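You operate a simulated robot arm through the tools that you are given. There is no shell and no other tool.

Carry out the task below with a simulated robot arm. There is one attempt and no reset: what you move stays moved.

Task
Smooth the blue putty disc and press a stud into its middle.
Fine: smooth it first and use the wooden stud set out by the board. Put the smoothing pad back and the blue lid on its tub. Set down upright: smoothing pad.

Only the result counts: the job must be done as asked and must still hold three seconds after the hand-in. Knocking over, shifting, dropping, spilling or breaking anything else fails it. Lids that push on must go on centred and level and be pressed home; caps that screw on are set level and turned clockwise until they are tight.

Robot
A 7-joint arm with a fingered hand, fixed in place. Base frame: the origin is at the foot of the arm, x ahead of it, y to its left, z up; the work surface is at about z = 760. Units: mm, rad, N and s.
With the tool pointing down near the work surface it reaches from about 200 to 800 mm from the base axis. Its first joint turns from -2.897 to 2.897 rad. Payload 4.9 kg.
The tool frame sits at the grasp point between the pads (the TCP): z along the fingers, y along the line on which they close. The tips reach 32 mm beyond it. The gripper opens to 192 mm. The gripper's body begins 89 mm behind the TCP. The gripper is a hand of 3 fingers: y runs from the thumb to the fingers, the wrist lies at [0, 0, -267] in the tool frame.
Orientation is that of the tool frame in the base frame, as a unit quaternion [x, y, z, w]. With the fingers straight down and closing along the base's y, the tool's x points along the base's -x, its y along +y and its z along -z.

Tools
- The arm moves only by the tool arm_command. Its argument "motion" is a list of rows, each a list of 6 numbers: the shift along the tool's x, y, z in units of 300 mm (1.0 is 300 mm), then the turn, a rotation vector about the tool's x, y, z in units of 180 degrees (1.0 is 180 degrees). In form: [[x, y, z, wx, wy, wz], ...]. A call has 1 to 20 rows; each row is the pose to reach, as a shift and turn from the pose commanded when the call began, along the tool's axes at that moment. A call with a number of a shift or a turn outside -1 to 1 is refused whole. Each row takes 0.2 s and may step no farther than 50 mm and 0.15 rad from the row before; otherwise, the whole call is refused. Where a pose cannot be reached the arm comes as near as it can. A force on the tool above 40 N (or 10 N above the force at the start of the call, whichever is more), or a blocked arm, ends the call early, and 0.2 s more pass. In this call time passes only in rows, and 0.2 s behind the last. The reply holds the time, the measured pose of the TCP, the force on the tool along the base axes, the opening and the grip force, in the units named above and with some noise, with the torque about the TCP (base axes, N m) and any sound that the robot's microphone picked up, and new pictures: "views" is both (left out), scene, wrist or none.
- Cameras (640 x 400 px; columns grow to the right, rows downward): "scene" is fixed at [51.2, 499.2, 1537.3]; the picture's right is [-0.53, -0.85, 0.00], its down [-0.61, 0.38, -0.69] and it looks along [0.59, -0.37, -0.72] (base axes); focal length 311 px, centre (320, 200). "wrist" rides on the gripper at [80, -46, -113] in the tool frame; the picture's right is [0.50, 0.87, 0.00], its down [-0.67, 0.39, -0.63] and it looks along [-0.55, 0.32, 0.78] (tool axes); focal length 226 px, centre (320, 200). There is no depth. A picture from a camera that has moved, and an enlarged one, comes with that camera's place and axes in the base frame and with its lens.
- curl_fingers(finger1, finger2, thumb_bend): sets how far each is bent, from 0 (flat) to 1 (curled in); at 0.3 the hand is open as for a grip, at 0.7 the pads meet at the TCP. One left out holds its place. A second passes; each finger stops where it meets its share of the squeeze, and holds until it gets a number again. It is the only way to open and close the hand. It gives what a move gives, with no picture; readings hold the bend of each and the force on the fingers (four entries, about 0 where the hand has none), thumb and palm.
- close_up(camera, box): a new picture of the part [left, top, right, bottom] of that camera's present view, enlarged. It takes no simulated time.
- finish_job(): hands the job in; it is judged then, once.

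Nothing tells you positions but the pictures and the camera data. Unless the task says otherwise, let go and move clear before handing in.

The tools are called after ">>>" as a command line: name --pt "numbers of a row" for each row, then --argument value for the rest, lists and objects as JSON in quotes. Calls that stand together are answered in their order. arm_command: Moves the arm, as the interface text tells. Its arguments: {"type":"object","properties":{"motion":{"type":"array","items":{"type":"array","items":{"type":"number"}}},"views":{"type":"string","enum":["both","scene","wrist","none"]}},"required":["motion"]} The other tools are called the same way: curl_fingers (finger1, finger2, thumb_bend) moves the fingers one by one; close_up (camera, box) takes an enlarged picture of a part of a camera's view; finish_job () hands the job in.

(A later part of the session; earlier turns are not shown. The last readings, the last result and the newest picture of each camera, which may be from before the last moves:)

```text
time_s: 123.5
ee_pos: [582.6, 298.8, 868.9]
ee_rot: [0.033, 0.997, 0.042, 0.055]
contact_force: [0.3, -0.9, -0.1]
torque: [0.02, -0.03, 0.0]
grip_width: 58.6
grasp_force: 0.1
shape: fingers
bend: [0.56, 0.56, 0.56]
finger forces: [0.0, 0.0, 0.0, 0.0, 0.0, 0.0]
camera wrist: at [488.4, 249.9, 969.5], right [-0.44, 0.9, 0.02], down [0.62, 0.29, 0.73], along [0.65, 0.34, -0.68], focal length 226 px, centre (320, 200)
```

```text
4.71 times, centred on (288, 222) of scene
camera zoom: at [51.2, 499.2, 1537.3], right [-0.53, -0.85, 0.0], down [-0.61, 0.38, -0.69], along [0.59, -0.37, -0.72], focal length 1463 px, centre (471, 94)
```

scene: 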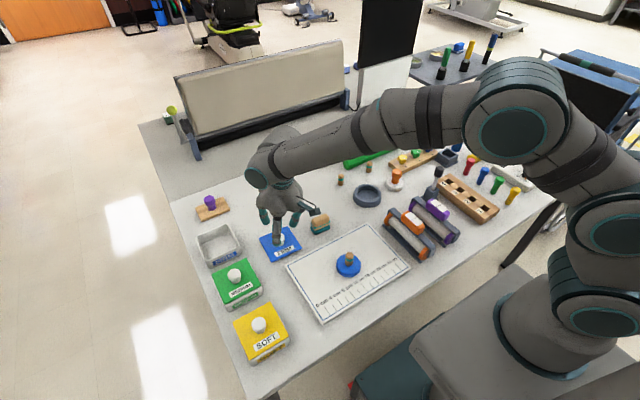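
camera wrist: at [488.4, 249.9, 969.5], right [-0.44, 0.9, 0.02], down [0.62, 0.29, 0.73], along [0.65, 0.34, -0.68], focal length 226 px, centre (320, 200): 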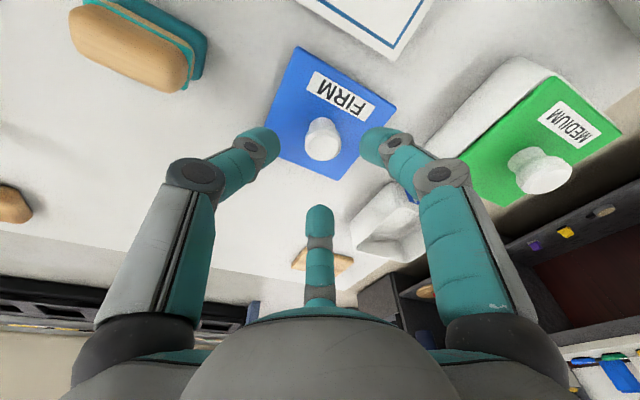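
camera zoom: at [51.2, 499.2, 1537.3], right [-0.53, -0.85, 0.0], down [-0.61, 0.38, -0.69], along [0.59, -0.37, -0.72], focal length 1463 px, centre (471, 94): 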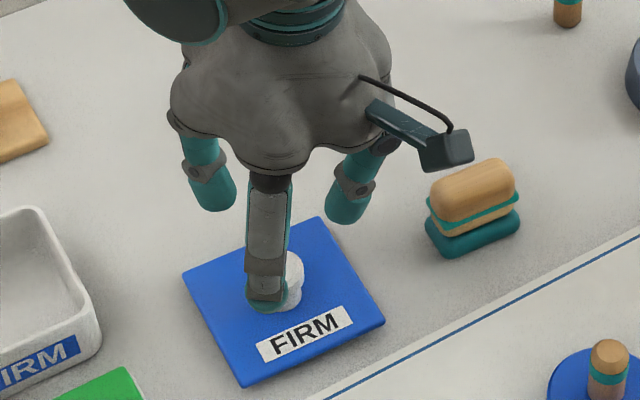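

>>> arm_command --pt "0.008 0.005 0.06 0 0 0" --pt "0.0167 0.001 0.125 0 0 0" --views "none"

>>> close_up --camera "wrist" --box '[200, 100, 440, 250]'

>>> close_up --camera "scene" --box '[250, 210, 314, 260]'

```text
time_s: 124.1
ee_pos: [580.9, 303.6, 831.9]
ee_rot: [0.033, 0.997, 0.041, 0.056]
contact_force: [-0.2, 0.0, -0.6]
torque: [-0.03, 0.05, 0.02]
grip_width: 58.5
grasp_force: 0.0
shape: fingers
bend: [0.56, 0.56, 0.56]
finger forces: [0.0, 0.0, 0.0, 0.1, 0.1, 0.0]
```

```text
2.67 times, centred on (320, 175) of wrist
camera zoom: at [486.5, 254.5, 932.3], right [-0.44, 0.9, 0.02], down [0.62, 0.29, 0.73], along [0.65, 0.34, -0.68], focal length 603 px, centre (320, 267)
```

zoom: 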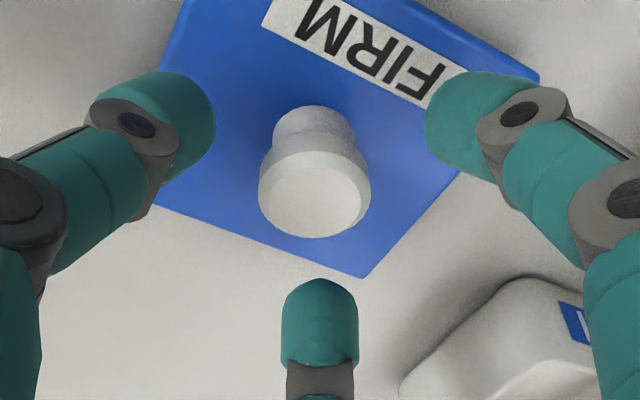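

```text
8.00 times, centred on (282, 235) of scene
camera zoom: at [51.2, 499.2, 1537.3], right [-0.53, -0.85, 0.0], down [-0.61, 0.38, -0.69], along [0.59, -0.37, -0.72], focal length 2487 px, centre (624, -80)
```

zoom: 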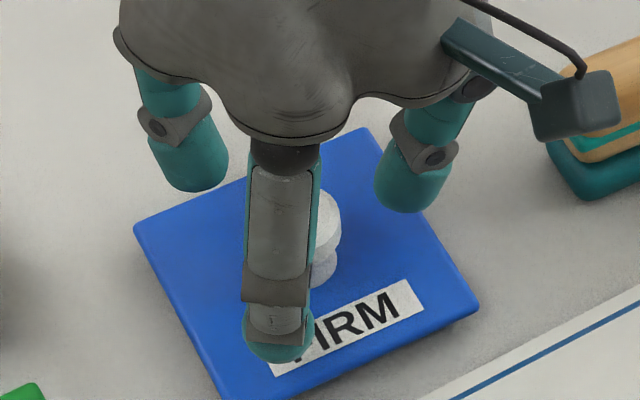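

>>> arm_command --pt "0.002 -0.0045 0.035 0 0 0" --pt "0.0047 -0.009 0.069 0 0 0" --views "none"

>>> curl_fingers --finger1 0.61 --finger2 0.61 --thumb_bend 0.61

>>> close_up --camera "wrist" --box '[200, 100, 440, 250]'

>>> close_up --camera "scene" --box '[250, 210, 314, 260]'

```text
time_s: 124.9
ee_pos: [587.0, 306.7, 819.3]
ee_rot: [0.033, 0.997, 0.044, 0.062]
contact_force: [-0.3, -0.1, 5.4]
torque: [-0.23, 0.02, 0.0]
grip_width: 56.8
grasp_force: 2.8
shape: fingers
bend: [0.56, 0.56, 0.57]
finger forces: [0.1, 0.0, 0.0, 0.0, 5.9, 0.0]
stopped in row 2: the force on the tool passed its limit at 43 N (the readings are from after the stop); the commanded pose is now the measured one
```

```text
time_s: 125.9
ee_pos: [585.4, 306.5, 818.0]
ee_rot: [0.033, 0.997, 0.044, 0.061]
contact_force: [0.0, 0.2, -0.1]
torque: [-0.02, -0.02, -0.01]
grip_width: 38.1
grasp_force: 0.1
shape: fingers
bend: [0.61, 0.61, 0.61]
finger forces: [0.1, 0.2, 0.1, 0.0, 0.1, 0.0]
```

```text
2.67 times, centred on (320, 175) of wrist
camera zoom: at [490.9, 256.1, 917.7], right [-0.44, 0.9, 0.02], down [0.61, 0.28, 0.74], along [0.66, 0.34, -0.67], focal length 603 px, centre (320, 267)
```

zoom: 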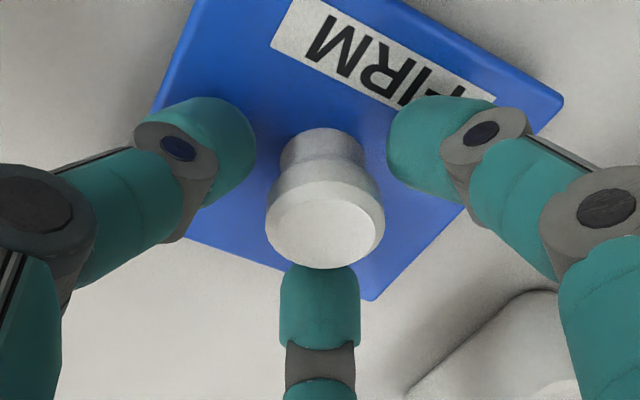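

```text
8.00 times, centred on (282, 235) of scene
camera zoom: at [51.2, 499.2, 1537.3], right [-0.53, -0.85, 0.0], down [-0.61, 0.38, -0.69], along [0.59, -0.37, -0.72], focal length 2487 px, centre (624, -80)
```

zoom: 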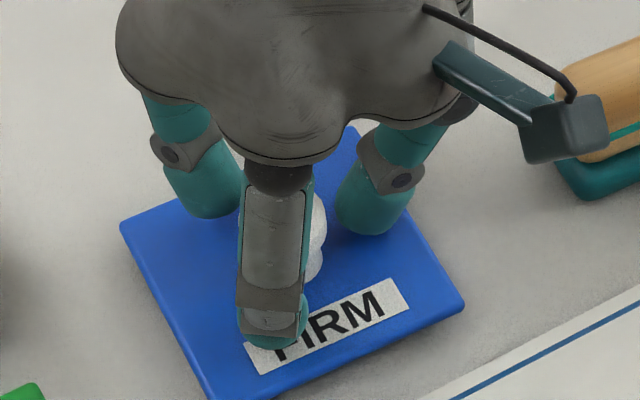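

The tips touched the lid and nudged it a few mm, which is harmless, and the knob is still between the fingers. I'll close on it gently.

>>> arm_command --pt "0 0 -0.006 0 0 0" --views "none"

>>> curl_fingers --finger1 0.635 --finger2 0.635 --thumb_bend 0.635

>>> curl_fingers --finger1 0.66 --finger2 0.66 --thumb_bend 0.66

>>> close_up --camera "wrist" --box '[200, 100, 440, 250]'

>>> close_up --camera "scene" --box '[250, 210, 314, 260]'

```text
time_s: 126.3
ee_pos: [585.0, 306.1, 820.7]
ee_rot: [0.033, 0.997, 0.044, 0.061]
contact_force: [-0.5, -0.1, -0.4]
torque: [0.02, 0.01, -0.02]
grip_width: 38.2
grasp_force: 0.2
shape: fingers
bend: [0.61, 0.61, 0.61]
finger forces: [0.1, 0.0, 0.0, 0.1, 0.0, 0.0]
```

```text
time_s: 127.3
ee_pos: [585.4, 306.0, 820.1]
ee_rot: [0.033, 0.997, 0.043, 0.06]
contact_force: [-0.4, 0.7, 0.5]
torque: [-0.03, -0.02, 0.01]
grip_width: 30.3
grasp_force: 0.0
shape: fingers
bend: [0.63, 0.63, 0.63]
finger forces: [0.0, 0.0, 0.0, 0.0, 0.0, 0.1]
```

```text
time_s: 128.3
ee_pos: [585.1, 306.4, 818.4]
ee_rot: [0.032, 0.997, 0.044, 0.061]
contact_force: [-0.8, -0.5, -0.8]
torque: [0.01, 0.05, 0.0]
grip_width: 24.2
grasp_force: 3.7
shape: fingers
bend: [0.64, 0.64, 0.65]
finger forces: [2.2, 2.2, 0.0, 0.0, 2.5, 0.1]
```

```text
2.67 times, centred on (320, 175) of wrist
camera zoom: at [490.0, 255.9, 919.1], right [-0.44, 0.9, 0.02], down [0.61, 0.28, 0.74], along [0.66, 0.34, -0.67], focal length 603 px, centre (320, 267)
```

zoom: 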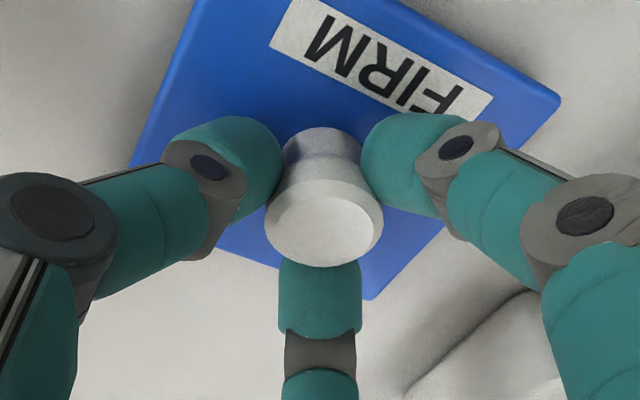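

```text
8.00 times, centred on (282, 235) of scene
camera zoom: at [51.2, 499.2, 1537.3], right [-0.53, -0.85, 0.0], down [-0.61, 0.38, -0.69], along [0.59, -0.37, -0.72], focal length 2487 px, centre (624, -80)
```

zoom: 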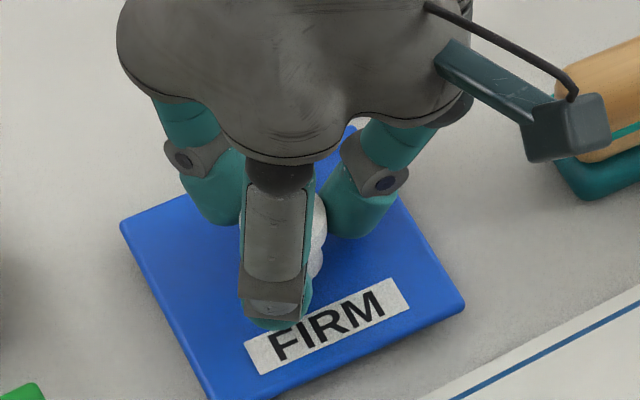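

>>> curl_fingers --finger1 0.69 --finger2 0.69 --thumb_bend 0.69

>>> arm_command --pt "0.0072 -0.0058 -0.066 0 0 0" --views "none"

>>> close_up --camera "wrist" --box '[200, 100, 440, 250]'

>>> close_up --camera "scene" --box '[240, 190, 320, 260]'

```text
time_s: 129.3
ee_pos: [584.7, 305.6, 819.3]
ee_rot: [0.033, 0.997, 0.045, 0.061]
contact_force: [0.6, 0.2, 0.3]
torque: [0.0, 0.01, 0.01]
grip_width: 22.9
grasp_force: 9.2
shape: fingers
bend: [0.64, 0.64, 0.66]
finger forces: [5.8, 5.8, 0.1, 0.1, 6.5, 0.0]
```

```text
time_s: 129.7
ee_pos: [580.8, 301.4, 837.7]
ee_rot: [0.033, 0.997, 0.043, 0.061]
contact_force: [-0.6, 0.2, -1.6]
torque: [0.03, -0.03, -0.03]
grip_width: 22.8
grasp_force: 9.1
shape: fingers
bend: [0.64, 0.64, 0.66]
finger forces: [5.7, 5.8, 0.1, 0.0, 6.4, 0.1]
```

```text
2.67 times, centred on (320, 175) of wrist
camera zoom: at [485.4, 252.6, 937.9], right [-0.44, 0.9, 0.02], down [0.61, 0.28, 0.74], along [0.66, 0.34, -0.67], focal length 603 px, centre (320, 267)
```

zoom: 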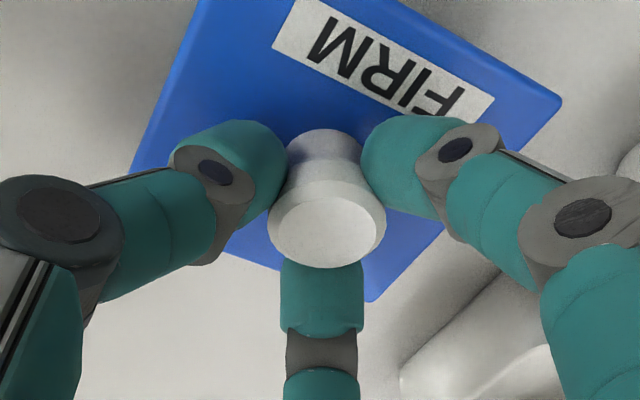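

```text
5.71 times, centred on (280, 225) of scene
camera zoom: at [51.2, 499.2, 1537.3], right [-0.53, -0.85, 0.0], down [-0.61, 0.38, -0.69], along [0.59, -0.37, -0.72], focal length 1776 px, centre (549, 57)
```

zoom: 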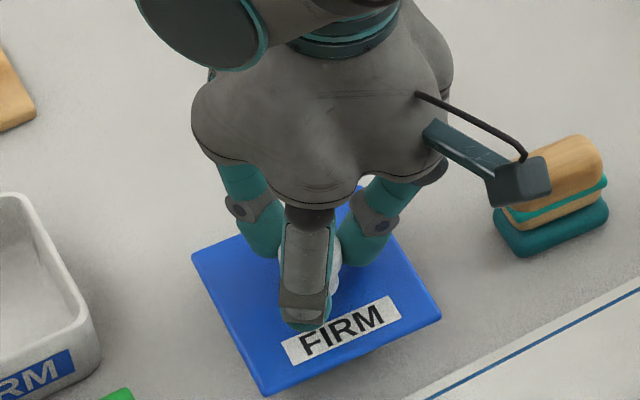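

The lid came up level and firmly held. I'll carry it to just above the tub.

>>> arm_command --pt "-0.0186 0.0141 -0.155 0 0 0" --pt "-0.0777 0.1505 -0.1354 0 0 0" --pt "-0.1368 0.2869 -0.1158 0 0 0" --pt "-0.1959 0.4233 -0.0962 0 0 0" --pt "-0.255 0.5597 -0.0767 0 0 0" --pt "-0.255 0.5597 -0.0767 0 0 0"

>>> close_up --camera "scene" --box '[170, 190, 266, 275]'

>>> close_up --camera "wrist" --box '[180, 40, 500, 240]'

```text
time_s: 131.1
ee_pos: [664.7, 461.4, 885.5]
ee_rot: [0.033, 0.997, 0.044, 0.06]
contact_force: [0.2, -0.6, -0.5]
torque: [0.04, -0.03, 0.01]
grip_width: 23.0
grasp_force: 9.4
shape: fingers
bend: [0.64, 0.64, 0.66]
finger forces: [5.8, 5.9, 0.0, 0.0, 6.6, 0.0]
camera wrist: at [569.9, 411.3, 984.5], right [-0.44, 0.9, 0.02], down [0.61, 0.28, 0.74], along [0.66, 0.34, -0.67], focal length 226 px, centre (320, 200)
```

scene: 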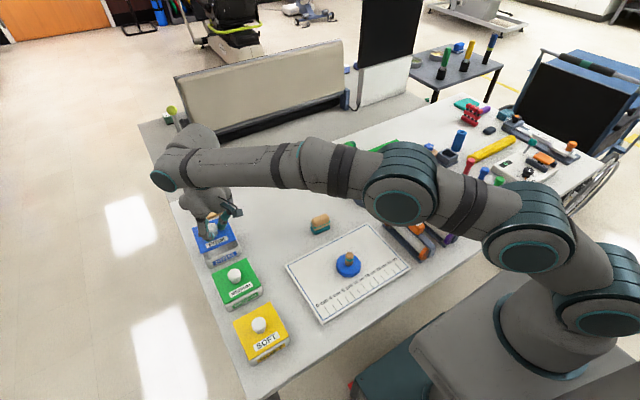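
wrist: 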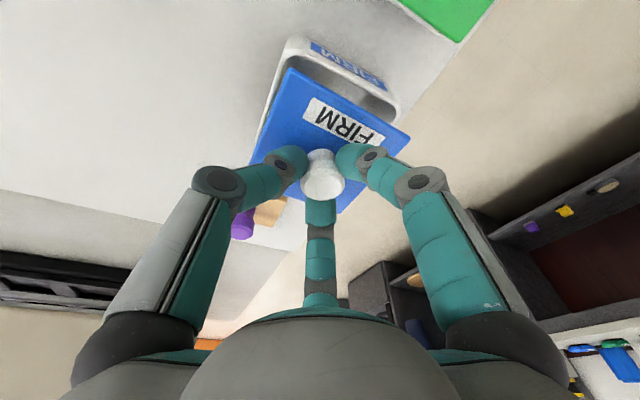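

```text
4.71 times, centred on (218, 232) of scene
camera zoom: at [51.2, 499.2, 1537.3], right [-0.53, -0.85, 0.0], down [-0.61, 0.38, -0.69], along [0.59, -0.37, -0.72], focal length 1463 px, centre (800, 47)
```

zoom: 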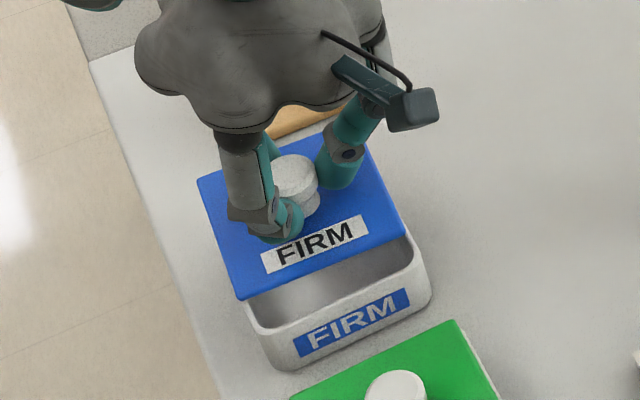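

```text
2.00 times, centred on (340, 140) of wrist
camera zoom: at [569.9, 411.3, 984.5], right [-0.44, 0.9, 0.02], down [0.61, 0.28, 0.74], along [0.66, 0.34, -0.67], focal length 452 px, centre (280, 320)
```

zoom: 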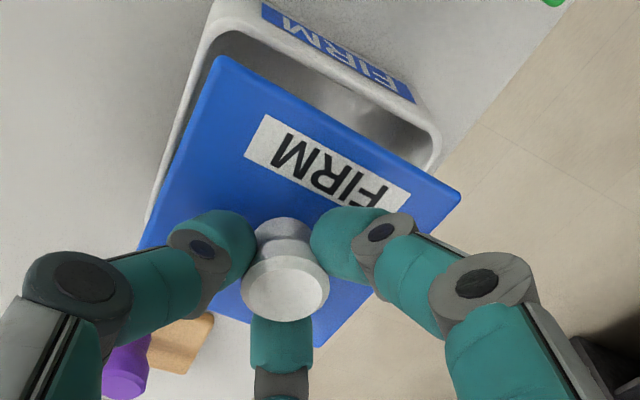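

The lid is about (+2.3,+1.5) mm off the tub centre in both views. I'll correct that and lower it to just above the rim.

>>> arm_command --pt "0.0075 -0.005 0 0 0 0" --pt "0.012 -0.0085 0.035 0 0 0" --pt "0.016 -0.012 0.0713 0 0 0"

>>> close_up --camera "scene" --box '[180, 200, 260, 270]'

>>> close_up --camera "wrist" --box '[220, 40, 460, 190]'

```text
time_s: 131.9
ee_pos: [663.3, 460.3, 863.4]
ee_rot: [0.033, 0.997, 0.044, 0.061]
contact_force: [-0.1, 0.2, -0.7]
torque: [-0.03, -0.02, 0.03]
grip_width: 22.9
grasp_force: 9.1
shape: fingers
bend: [0.64, 0.64, 0.66]
finger forces: [5.6, 5.9, 0.0, 0.0, 6.6, 0.1]
camera wrist: at [567.4, 409.8, 963.3], right [-0.44, 0.9, 0.02], down [0.61, 0.28, 0.74], along [0.66, 0.34, -0.67], focal length 226 px, centre (320, 200)
```

scene: 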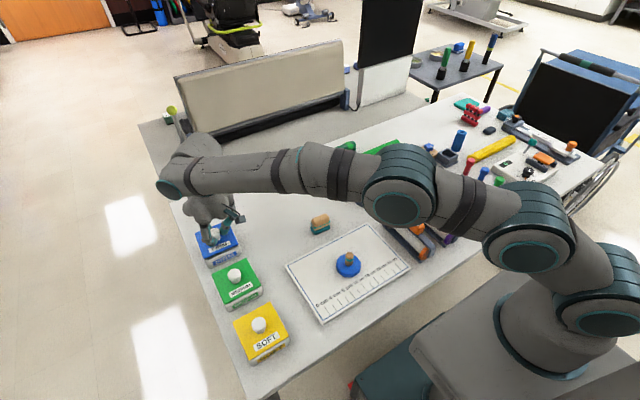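
wrist: 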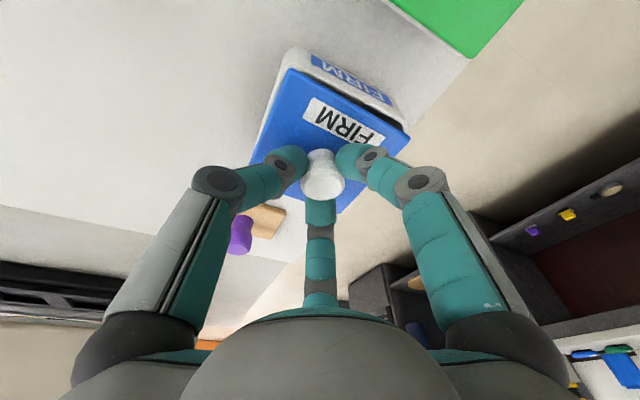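

```text
5.71 times, centred on (220, 235) of scene
camera zoom: at [51.2, 499.2, 1537.3], right [-0.53, -0.85, 0.0], down [-0.61, 0.38, -0.69], along [0.59, -0.37, -0.72], focal length 1776 px, centre (891, 0)
```

zoom: 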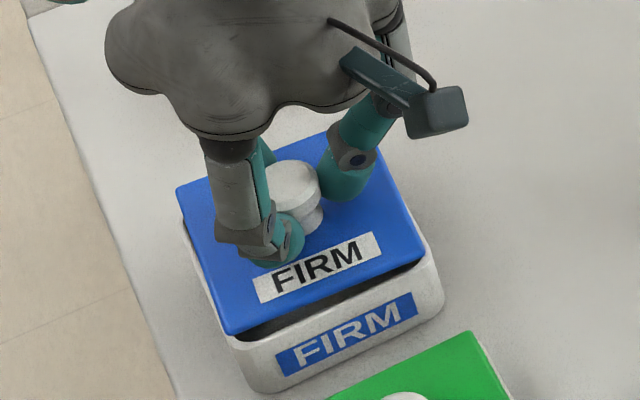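

```text
2.67 times, centred on (340, 115) of wrist
camera zoom: at [567.4, 409.8, 963.3], right [-0.44, 0.9, 0.02], down [0.61, 0.28, 0.74], along [0.66, 0.34, -0.67], focal length 603 px, centre (267, 427)
```

zoom: 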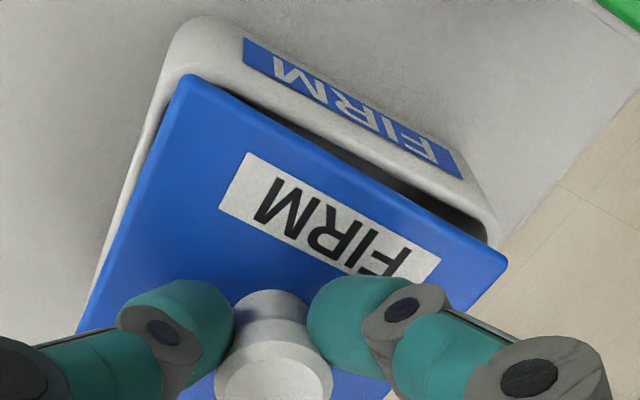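

>>> arm_command --pt "0.003 -0.0074 0.0057 0 0 0" --views "none"

>>> arm_command --pt "0.0008 -0.0006 0.0066 0 0 0" --views "none"

>>> arm_command --pt "0.0008 -0.0006 0.0066 0 0 0" --views "none"

>>> close_up --camera "scene" --box '[180, 200, 260, 270]'

>>> close_up --camera "wrist" --box '[220, 40, 460, 190]'

```text
time_s: 132.3
ee_pos: [661.5, 457.9, 861.4]
ee_rot: [0.033, 0.997, 0.044, 0.061]
contact_force: [-0.3, -0.2, -0.6]
torque: [0.01, 0.01, -0.03]
grip_width: 23.0
grasp_force: 8.8
shape: fingers
bend: [0.64, 0.64, 0.66]
finger forces: [5.7, 5.9, 0.0, 0.0, 6.6, 0.0]
```

```text
time_s: 132.7
ee_pos: [662.5, 458.4, 860.0]
ee_rot: [0.033, 0.997, 0.044, 0.061]
contact_force: [0.7, 0.3, -0.6]
torque: [0.01, -0.03, 0.0]
grip_width: 22.5
grasp_force: 9.3
shape: fingers
bend: [0.64, 0.64, 0.66]
finger forces: [5.7, 5.9, 0.0, 0.0, 6.6, 0.1]
```

```text
time_s: 133.1
ee_pos: [661.6, 458.5, 856.8]
ee_rot: [0.033, 0.997, 0.044, 0.061]
contact_force: [0.5, 0.4, -0.9]
torque: [0.01, 0.01, -0.02]
grip_width: 22.6
grasp_force: 9.2
shape: fingers
bend: [0.64, 0.64, 0.66]
finger forces: [5.7, 5.8, 0.0, 0.0, 6.6, 0.0]
```

```text
5.71 times, centred on (220, 235) of scene
camera zoom: at [51.2, 499.2, 1537.3], right [-0.53, -0.85, 0.0], down [-0.61, 0.38, -0.69], along [0.59, -0.37, -0.72], focal length 1776 px, centre (891, 0)
```

zoom: 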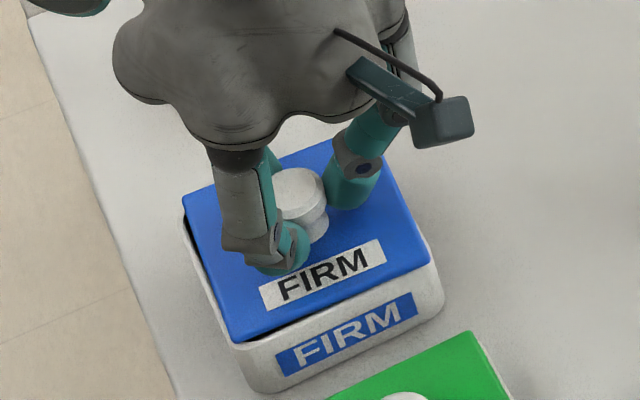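

```text
2.67 times, centred on (340, 115) of wrist
camera zoom: at [566.3, 408.7, 957.3], right [-0.44, 0.9, 0.02], down [0.61, 0.28, 0.74], along [0.66, 0.34, -0.67], focal length 603 px, centre (267, 427)
```

zoom: 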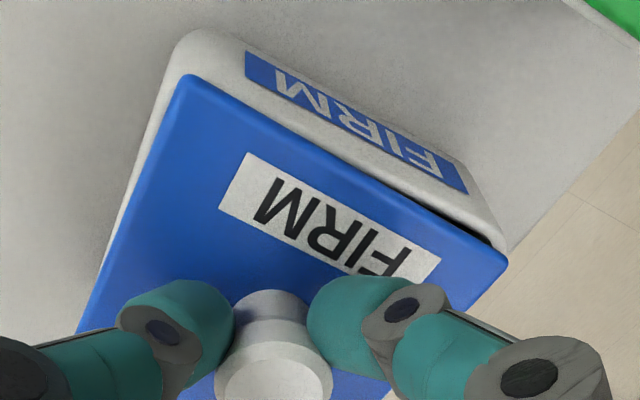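

The lid needs a small counter-clockwise turn and about +1 mm in y. I'll rise a little and correct it.

>>> arm_command --pt "-0.0013 0.0012 -0.0128 0 0 0" --pt "-0.0013 0.0055 -0.0128 -0.0012 0.0009 -0.0099" --views "none"

>>> close_up --camera "scene" --box '[190, 210, 254, 270]'

>>> close_up --camera "wrist" --box '[240, 50, 440, 175]'

```text
time_s: 133.7
ee_pos: [660.8, 459.5, 861.1]
ee_rot: [0.017, 0.997, 0.045, 0.061]
contact_force: [-0.1, 0.0, -0.6]
torque: [0.01, -0.01, 0.01]
grip_width: 23.0
grasp_force: 9.0
shape: fingers
bend: [0.64, 0.64, 0.66]
finger forces: [5.7, 5.8, 0.0, 0.1, 6.5, 0.0]
```

```text
6.67 times, centred on (222, 240) of scene
camera zoom: at [51.2, 499.2, 1537.3], right [-0.53, -0.85, 0.0], down [-0.61, 0.38, -0.69], along [0.59, -0.37, -0.72], focal length 2072 px, centre (973, -67)
```

zoom: 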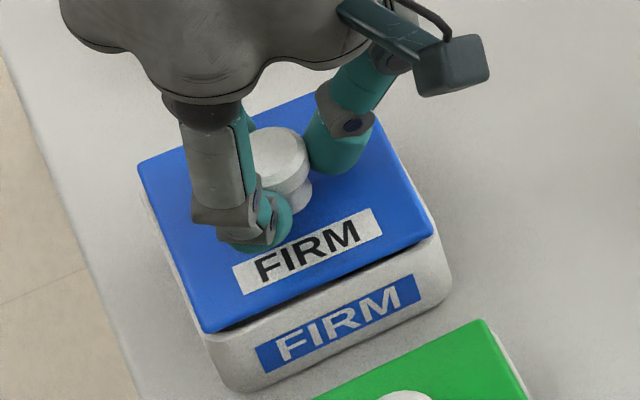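

```text
3.20 times, centred on (340, 112) of wrist
camera zoom: at [566.9, 407.3, 961.3], right [-0.47, 0.88, 0.02], down [0.6, 0.3, 0.74], along [0.65, 0.36, -0.67], focal length 723 px, centre (256, 480)
```

zoom: 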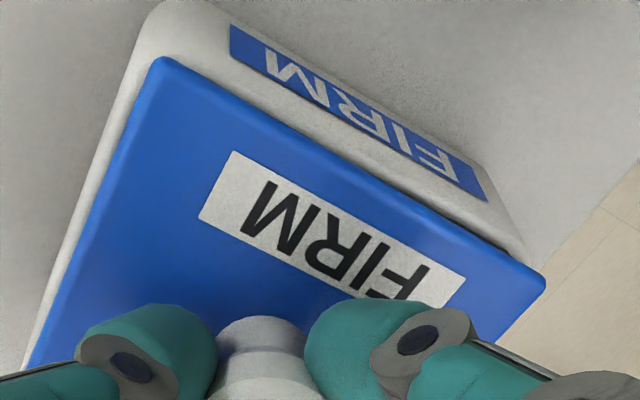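

>>> arm_command --pt "0.001 -0.0049 0.0095 0 0 0" --views "none"

>>> arm_command --pt "0.0008 -0.0006 0.0066 0 0 0" --views "none"

>>> arm_command --pt "0.0008 -0.0006 0.0066 0 0 0" --views "none"

>>> close_up --camera "scene" --box '[190, 210, 254, 270]'

>>> close_up --camera "wrist" --box '[240, 50, 440, 175]'

```text
time_s: 134.1
ee_pos: [660.4, 459.5, 859.8]
ee_rot: [0.017, 0.997, 0.046, 0.06]
contact_force: [0.2, -0.1, -1.0]
torque: [-0.01, 0.04, -0.04]
grip_width: 22.7
grasp_force: 8.3
shape: fingers
bend: [0.64, 0.64, 0.66]
finger forces: [5.7, 5.8, 0.0, 0.0, 6.5, 0.0]
```

```text
time_s: 134.5
ee_pos: [660.6, 460.3, 857.0]
ee_rot: [0.017, 0.997, 0.045, 0.06]
contact_force: [-0.3, -0.4, 1.2]
torque: [-0.01, 0.05, 0.0]
grip_width: 22.7
grasp_force: 9.8
shape: fingers
bend: [0.64, 0.64, 0.66]
finger forces: [6.0, 5.7, 0.1, 0.0, 6.8, 0.1]
```

```text
time_s: 134.9
ee_pos: [661.2, 460.2, 855.9]
ee_rot: [0.017, 0.997, 0.045, 0.061]
contact_force: [-0.8, -1.4, 7.1]
torque: [-0.03, 0.06, 0.01]
grip_width: 22.5
grasp_force: 10.4
shape: fingers
bend: [0.64, 0.65, 0.66]
finger forces: [6.9, 5.8, 0.0, 0.0, 8.0, 0.0]
```

```text
6.67 times, centred on (222, 240) of scene
camera zoom: at [51.2, 499.2, 1537.3], right [-0.53, -0.85, 0.0], down [-0.61, 0.38, -0.69], along [0.59, -0.37, -0.72], focal length 2072 px, centre (973, -67)
```

zoom: 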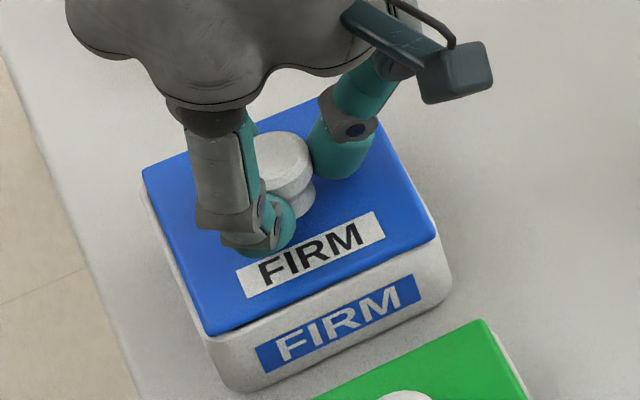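

```text
3.20 times, centred on (340, 112) of wrist
camera zoom: at [567.8, 406.5, 955.9], right [-0.47, 0.88, 0.02], down [0.6, 0.3, 0.74], along [0.65, 0.36, -0.67], focal length 723 px, centre (256, 480)
```

zoom: 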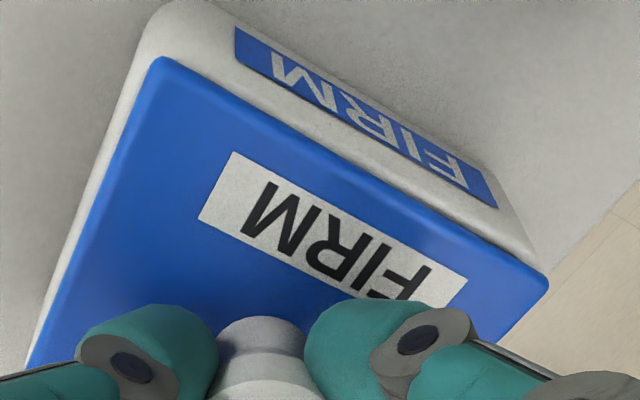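

The lid is resting on the rim with light force. I'll zoom in to check that it's centred before pressing.

>>> close_up --camera "scene" --box '[192, 222, 228, 272]'

>>> close_up --camera "scene" --box '[222, 222, 262, 260]'

>>> close_up --camera "wrist" --box '[245, 45, 325, 185]'

>>> close_up --camera "wrist" --box '[340, 70, 430, 160]'

```text
8.00 times, centred on (210, 247) of scene
camera zoom: at [51.2, 499.2, 1537.3], right [-0.53, -0.85, 0.0], down [-0.61, 0.38, -0.69], along [0.59, -0.37, -0.72], focal length 2487 px, centre (1200, -176)
```

zoom: 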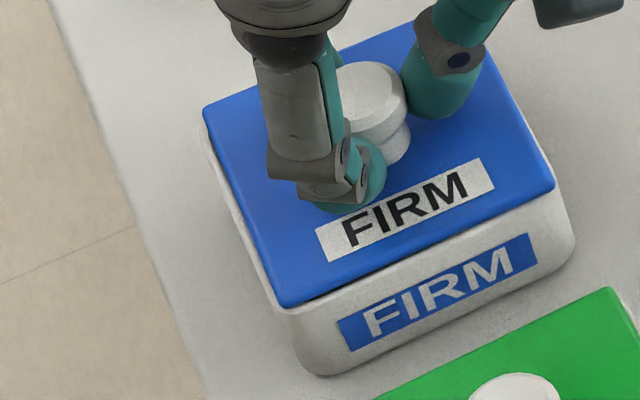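

```text
10.53 times, centred on (242, 241) of scene
camera zoom: at [51.2, 499.2, 1537.3], right [-0.53, -0.85, 0.0], down [-0.61, 0.38, -0.69], along [0.59, -0.37, -0.72], focal length 3272 px, centre (1141, -232)
```

zoom: 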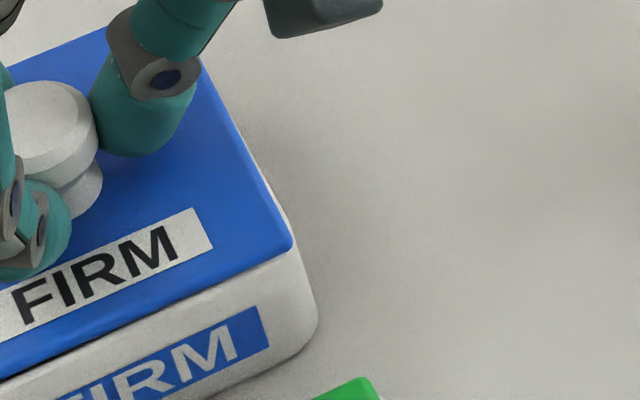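

```text
2.86 times, centred on (285, 115) of wrist
camera zoom: at [567.8, 406.5, 955.9], right [-0.47, 0.88, 0.02], down [0.6, 0.3, 0.74], along [0.65, 0.36, -0.67], focal length 646 px, centre (420, 443)
```

zoom: 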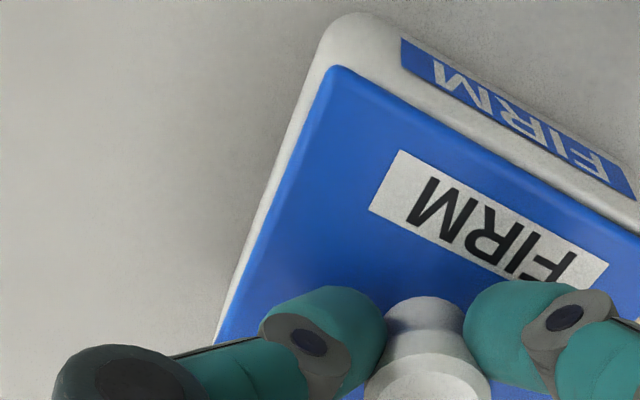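

```text
4.44 times, centred on (385, 115) of wrist
camera zoom: at [567.8, 406.5, 955.9], right [-0.47, 0.88, 0.02], down [0.6, 0.3, 0.74], along [0.65, 0.36, -0.67], focal length 1005 px, centre (31, 578)
```

zoom: 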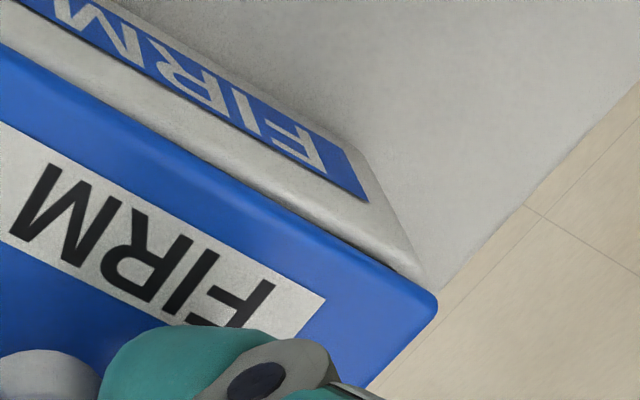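

>>> close_up --camera "scene" --box '[206, 252, 270, 312]'

>>> close_up --camera "scene" --box '[190, 215, 254, 275]'

```text
6.67 times, centred on (238, 282) of scene
camera zoom: at [51.2, 499.2, 1537.3], right [-0.53, -0.85, 0.0], down [-0.61, 0.38, -0.69], along [0.59, -0.37, -0.72], focal length 2072 px, centre (867, -347)
```

zoom: 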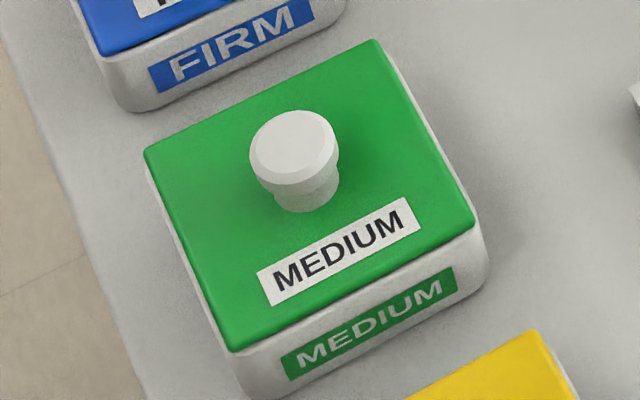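

```text
6.67 times, centred on (222, 245) of scene
camera zoom: at [51.2, 499.2, 1537.3], right [-0.53, -0.85, 0.0], down [-0.61, 0.38, -0.69], along [0.59, -0.37, -0.72], focal length 2072 px, centre (973, -100)
```

zoom: 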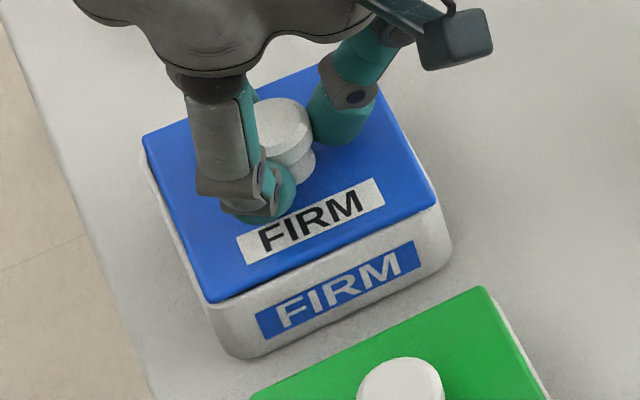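

Compared with the closed MEDIUM tub, the lid should go about 1 mm toward +y. I'll fix that and then press down.

>>> arm_command --pt "-0.0006 0.0006 -0.008 0 0 0" --pt "-0.0004 0.0046 -0.008 0 0 0" --pt "0.0003 0.0036 0.0 0 0 0" --views "none"

>>> arm_command --pt "0.0008 -0.0006 0.0066 0 0 0" --views "none"

>>> close_up --camera "scene" --box '[190, 215, 254, 275]'

```text
time_s: 135.7
ee_pos: [662.4, 460.6, 857.9]
ee_rot: [0.018, 0.997, 0.046, 0.061]
contact_force: [-1.1, -1.7, 6.5]
torque: [-0.03, 0.03, 0.02]
grip_width: 22.8
grasp_force: 9.8
shape: fingers
bend: [0.64, 0.65, 0.66]
finger forces: [6.5, 5.7, 0.0, 0.0, 8.2, 0.1]
```

```text
time_s: 136.1
ee_pos: [660.0, 460.8, 855.7]
ee_rot: [0.017, 0.997, 0.047, 0.062]
contact_force: [-3.0, -3.3, 14.8]
torque: [-0.11, 0.03, 0.0]
grip_width: 22.4
grasp_force: 12.4
shape: fingers
bend: [0.64, 0.65, 0.66]
finger forces: [7.8, 6.4, 0.0, 0.1, 10.8, 0.0]
```

```text
6.67 times, centred on (222, 245) of scene
camera zoom: at [51.2, 499.2, 1537.3], right [-0.53, -0.85, 0.0], down [-0.61, 0.38, -0.69], along [0.59, -0.37, -0.72], focal length 2072 px, centre (973, -100)
```

zoom: 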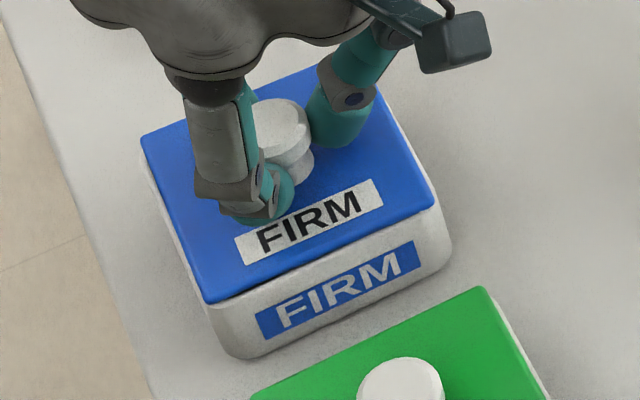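

>>> arm_command --pt "0.0005 -0.0004 0.005 0 0 0" --views "none"

>>> arm_command --pt "0.0005 -0.0004 0.005 0 0 0" --views "none"

>>> close_up --camera "scene" --box '[190, 215, 254, 275]'

>>> close_up --camera "wrist" --box '[240, 50, 440, 175]'

```text
time_s: 136.5
ee_pos: [661.9, 459.6, 854.0]
ee_rot: [0.018, 0.997, 0.047, 0.062]
contact_force: [-4.9, -5.4, 22.0]
torque: [-0.17, 0.1, 0.0]
grip_width: 22.5
grasp_force: 15.0
shape: fingers
bend: [0.64, 0.65, 0.66]
finger forces: [9.5, 6.3, 0.0, 0.0, 13.4, 0.0]
```

```text
time_s: 136.9
ee_pos: [661.3, 460.6, 852.4]
ee_rot: [0.017, 0.997, 0.046, 0.061]
contact_force: [-0.2, -1.9, 18.8]
torque: [-0.1, -0.04, 0.02]
grip_width: 22.4
grasp_force: 14.3
shape: fingers
bend: [0.64, 0.64, 0.66]
finger forces: [9.1, 7.8, 0.0, 0.0, 12.0, 0.0]
```

```text
6.67 times, centred on (222, 245) of scene
camera zoom: at [51.2, 499.2, 1537.3], right [-0.53, -0.85, 0.0], down [-0.61, 0.38, -0.69], along [0.59, -0.37, -0.72], focal length 2072 px, centre (973, -100)
```

zoom: 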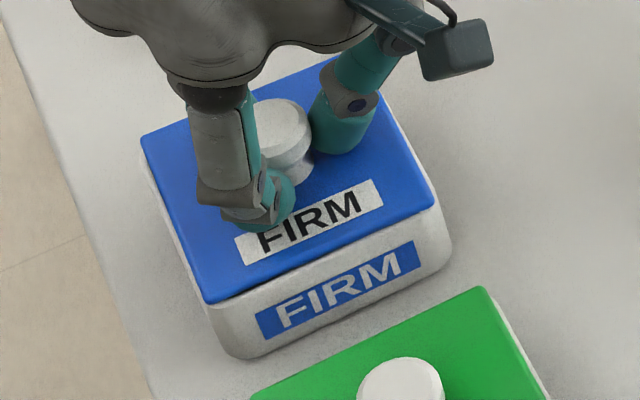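

```text
3.20 times, centred on (340, 112) of wrist
camera zoom: at [567.7, 407.1, 950.6], right [-0.47, 0.88, 0.02], down [0.6, 0.3, 0.74], along [0.65, 0.36, -0.67], focal length 723 px, centre (256, 480)
```

zoom: 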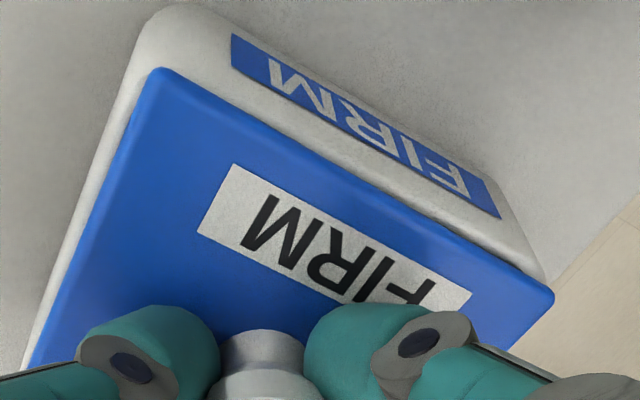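

The hand is slipping down the knob, so I'll let go, rise, and press the knob from above with closed fingers.

>>> curl_fingers --finger1 0.6 --finger2 0.6 --thumb_bend 0.6

>>> arm_command --pt "-0.004 0.003 -0.033 0 0 0" --pt "-0.0126 0.0097 -0.104 0 0 0" --pt "-0.024 0.0184 -0.198 0 0 0"

>>> close_up --camera "scene" --box '[190, 215, 254, 275]'

>>> close_up --camera "wrist" --box '[220, 30, 460, 180]'

```text
time_s: 137.9
ee_pos: [661.6, 460.1, 851.3]
ee_rot: [0.018, 0.997, 0.045, 0.061]
contact_force: [2.4, 2.1, 18.8]
torque: [-0.11, 0.02, 0.0]
grip_width: 26.6
grasp_force: 9.6
shape: fingers
bend: [0.63, 0.6, 0.63]
finger forces: [4.9, 0.1, 0.0, 0.0, 14.3, 0.0]
```

```text
time_s: 138.7
ee_pos: [662.7, 459.1, 907.3]
ee_rot: [0.017, 0.997, 0.046, 0.059]
contact_force: [0.0, 0.4, 0.5]
torque: [-0.01, -0.03, 0.0]
grip_width: 41.4
grasp_force: 0.0
shape: fingers
bend: [0.6, 0.6, 0.6]
finger forces: [0.0, 0.0, 0.0, 0.0, 0.0, 0.0]
camera wrist: at [569.5, 407.2, 1008.6], right [-0.47, 0.88, 0.02], down [0.6, 0.3, 0.74], along [0.64, 0.36, -0.67], focal length 226 px, centre (320, 200)
```

scene: 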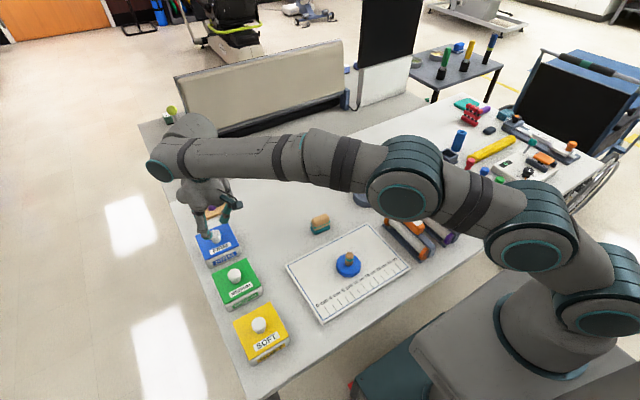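
wrist: 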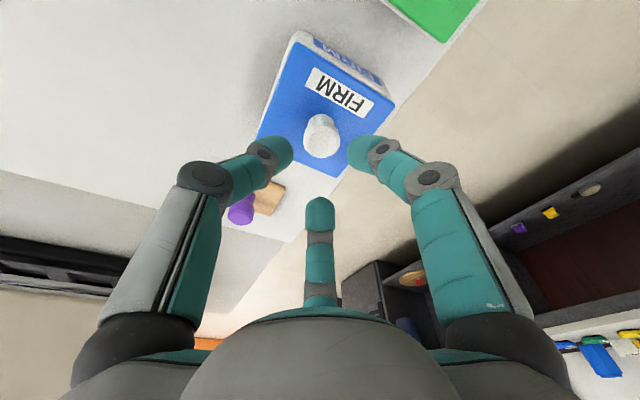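

```text
6.67 times, centred on (222, 245) of scene
camera zoom: at [51.2, 499.2, 1537.3], right [-0.53, -0.85, 0.0], down [-0.61, 0.38, -0.69], along [0.59, -0.37, -0.72], focal length 2072 px, centre (973, -100)
```

zoom: 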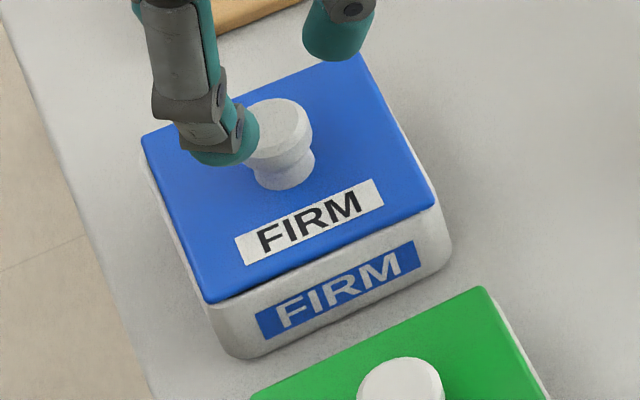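

```text
2.67 times, centred on (340, 105) of wrist
camera zoom: at [569.5, 407.2, 1008.6], right [-0.47, 0.88, 0.02], down [0.6, 0.3, 0.74], along [0.64, 0.36, -0.67], focal length 603 px, centre (267, 453)
```

zoom: 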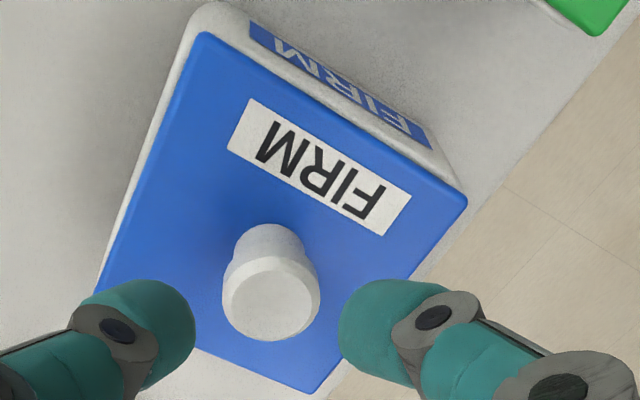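

>>> curl_fingers --finger1 0.72 --finger2 0.72 --thumb_bend 0.72

>>> arm_command --pt "0.008 -0.002 0.05 0 0 0" --pt "0.0155 -0.0046 0.099 0 0 0" --views "none"

>>> close_up --camera "wrist" --box '[220, 60, 420, 220]'

>>> close_up --camera "scene" --box '[190, 215, 254, 275]'

```text
time_s: 139.7
ee_pos: [663.6, 460.5, 910.5]
ee_rot: [0.018, 0.997, 0.046, 0.061]
contact_force: [-0.3, -0.1, -1.0]
torque: [0.0, 0.0, 0.01]
grip_width: 1.5
grasp_force: 0.1
shape: fingers
bend: [0.71, 0.71, 0.71]
finger forces: [0.0, 0.0, 0.0, 0.0, 0.0, 0.0]
```

```text
time_s: 140.3
ee_pos: [660.2, 461.0, 879.2]
ee_rot: [0.016, 0.997, 0.045, 0.061]
contact_force: [-0.5, 0.2, -0.3]
torque: [0.0, 0.0, 0.01]
grip_width: 1.6
grasp_force: 0.1
shape: fingers
bend: [0.71, 0.71, 0.71]
finger forces: [0.1, 0.0, 0.1, 0.1, 0.0, 0.1]
```

```text
2.50 times, centred on (320, 140) of wrist
camera zoom: at [567.4, 408.1, 979.2], right [-0.47, 0.88, 0.02], down [0.6, 0.3, 0.74], along [0.65, 0.36, -0.67], focal length 565 px, centre (320, 350)
```

zoom: 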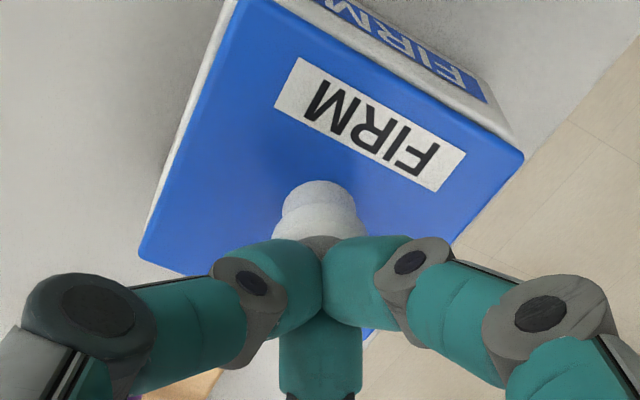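

```text
6.67 times, centred on (222, 245) of scene
camera zoom: at [51.2, 499.2, 1537.3], right [-0.53, -0.85, 0.0], down [-0.61, 0.38, -0.69], along [0.59, -0.37, -0.72], focal length 2072 px, centre (973, -100)
```

zoom: 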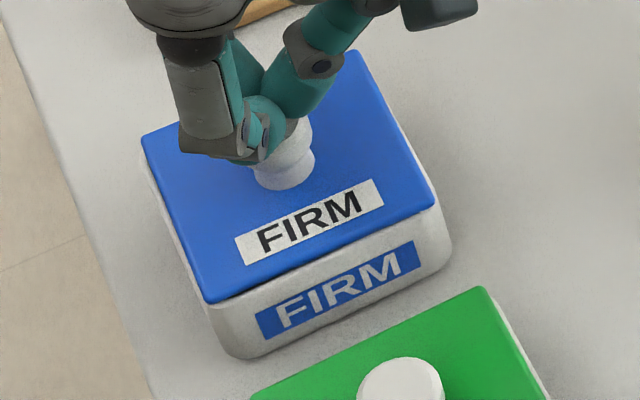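

>>> arm_command --pt "0.002 -0.0015 0.0165 0 0 0" --pt "0.003 -0.002 0.025 0 0 0" --views "none"

>>> arm_command --pt "0.0008 -0.0006 0.0066 0 0 0" --views "none"

>>> arm_command --pt "0.0008 -0.0006 0.0066 0 0 0" --views "none"

```text
time_s: 140.9
ee_pos: [661.5, 461.5, 876.0]
ee_rot: [0.017, 0.997, 0.045, 0.062]
contact_force: [-1.0, -2.8, 11.5]
torque: [-0.11, 0.06, 0.01]
grip_width: 1.0
grasp_force: 6.7
shape: fingers
bend: [0.71, 0.71, 0.71]
finger forces: [0.0, 0.1, 0.0, 0.0, 14.3, 0.1]
```

```text
time_s: 141.3
ee_pos: [662.6, 461.8, 876.3]
ee_rot: [0.016, 0.997, 0.046, 0.063]
contact_force: [-1.5, -4.2, 20.5]
torque: [-0.22, 0.15, 0.0]
grip_width: 0.7
grasp_force: 16.8
shape: fingers
bend: [0.72, 0.71, 0.72]
finger forces: [11.4, 0.1, 0.1, 0.0, 21.9, 0.0]
```

```text
time_s: 141.7
ee_pos: [661.1, 460.9, 875.5]
ee_rot: [0.017, 0.997, 0.048, 0.063]
contact_force: [-2.2, -8.9, 34.9]
torque: [-0.38, 0.21, 0.0]
grip_width: 0.5
grasp_force: 23.9
shape: fingers
bend: [0.72, 0.71, 0.72]
finger forces: [15.1, 0.0, 0.0, 0.1, 32.9, 0.1]
```

>>> close_up --camera "scene" --box '[190, 215, 254, 275]'

>>> close_up --camera "wrist" --box '[220, 40, 420, 200]'

```text
6.67 times, centred on (222, 245) of scene
camera zoom: at [51.2, 499.2, 1537.3], right [-0.53, -0.85, 0.0], down [-0.61, 0.38, -0.69], along [0.59, -0.37, -0.72], focal length 2072 px, centre (973, -100)
```

zoom: 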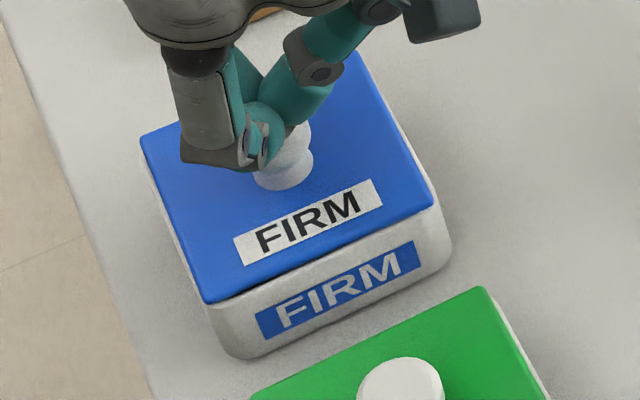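

```text
2.50 times, centred on (320, 120) of wrist
camera zoom: at [567.5, 408.2, 972.7], right [-0.47, 0.88, 0.02], down [0.6, 0.3, 0.74], along [0.65, 0.36, -0.67], focal length 565 px, centre (320, 400)
```

zoom: 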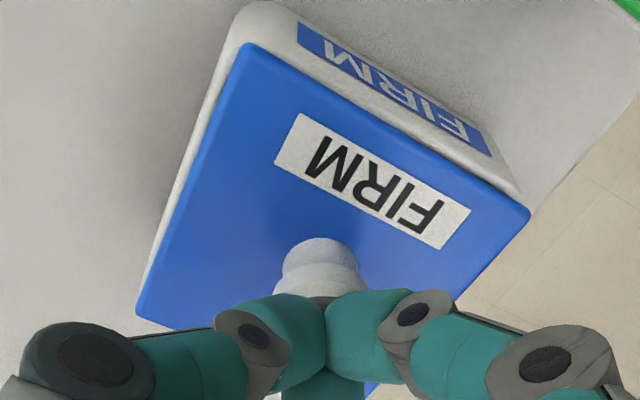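

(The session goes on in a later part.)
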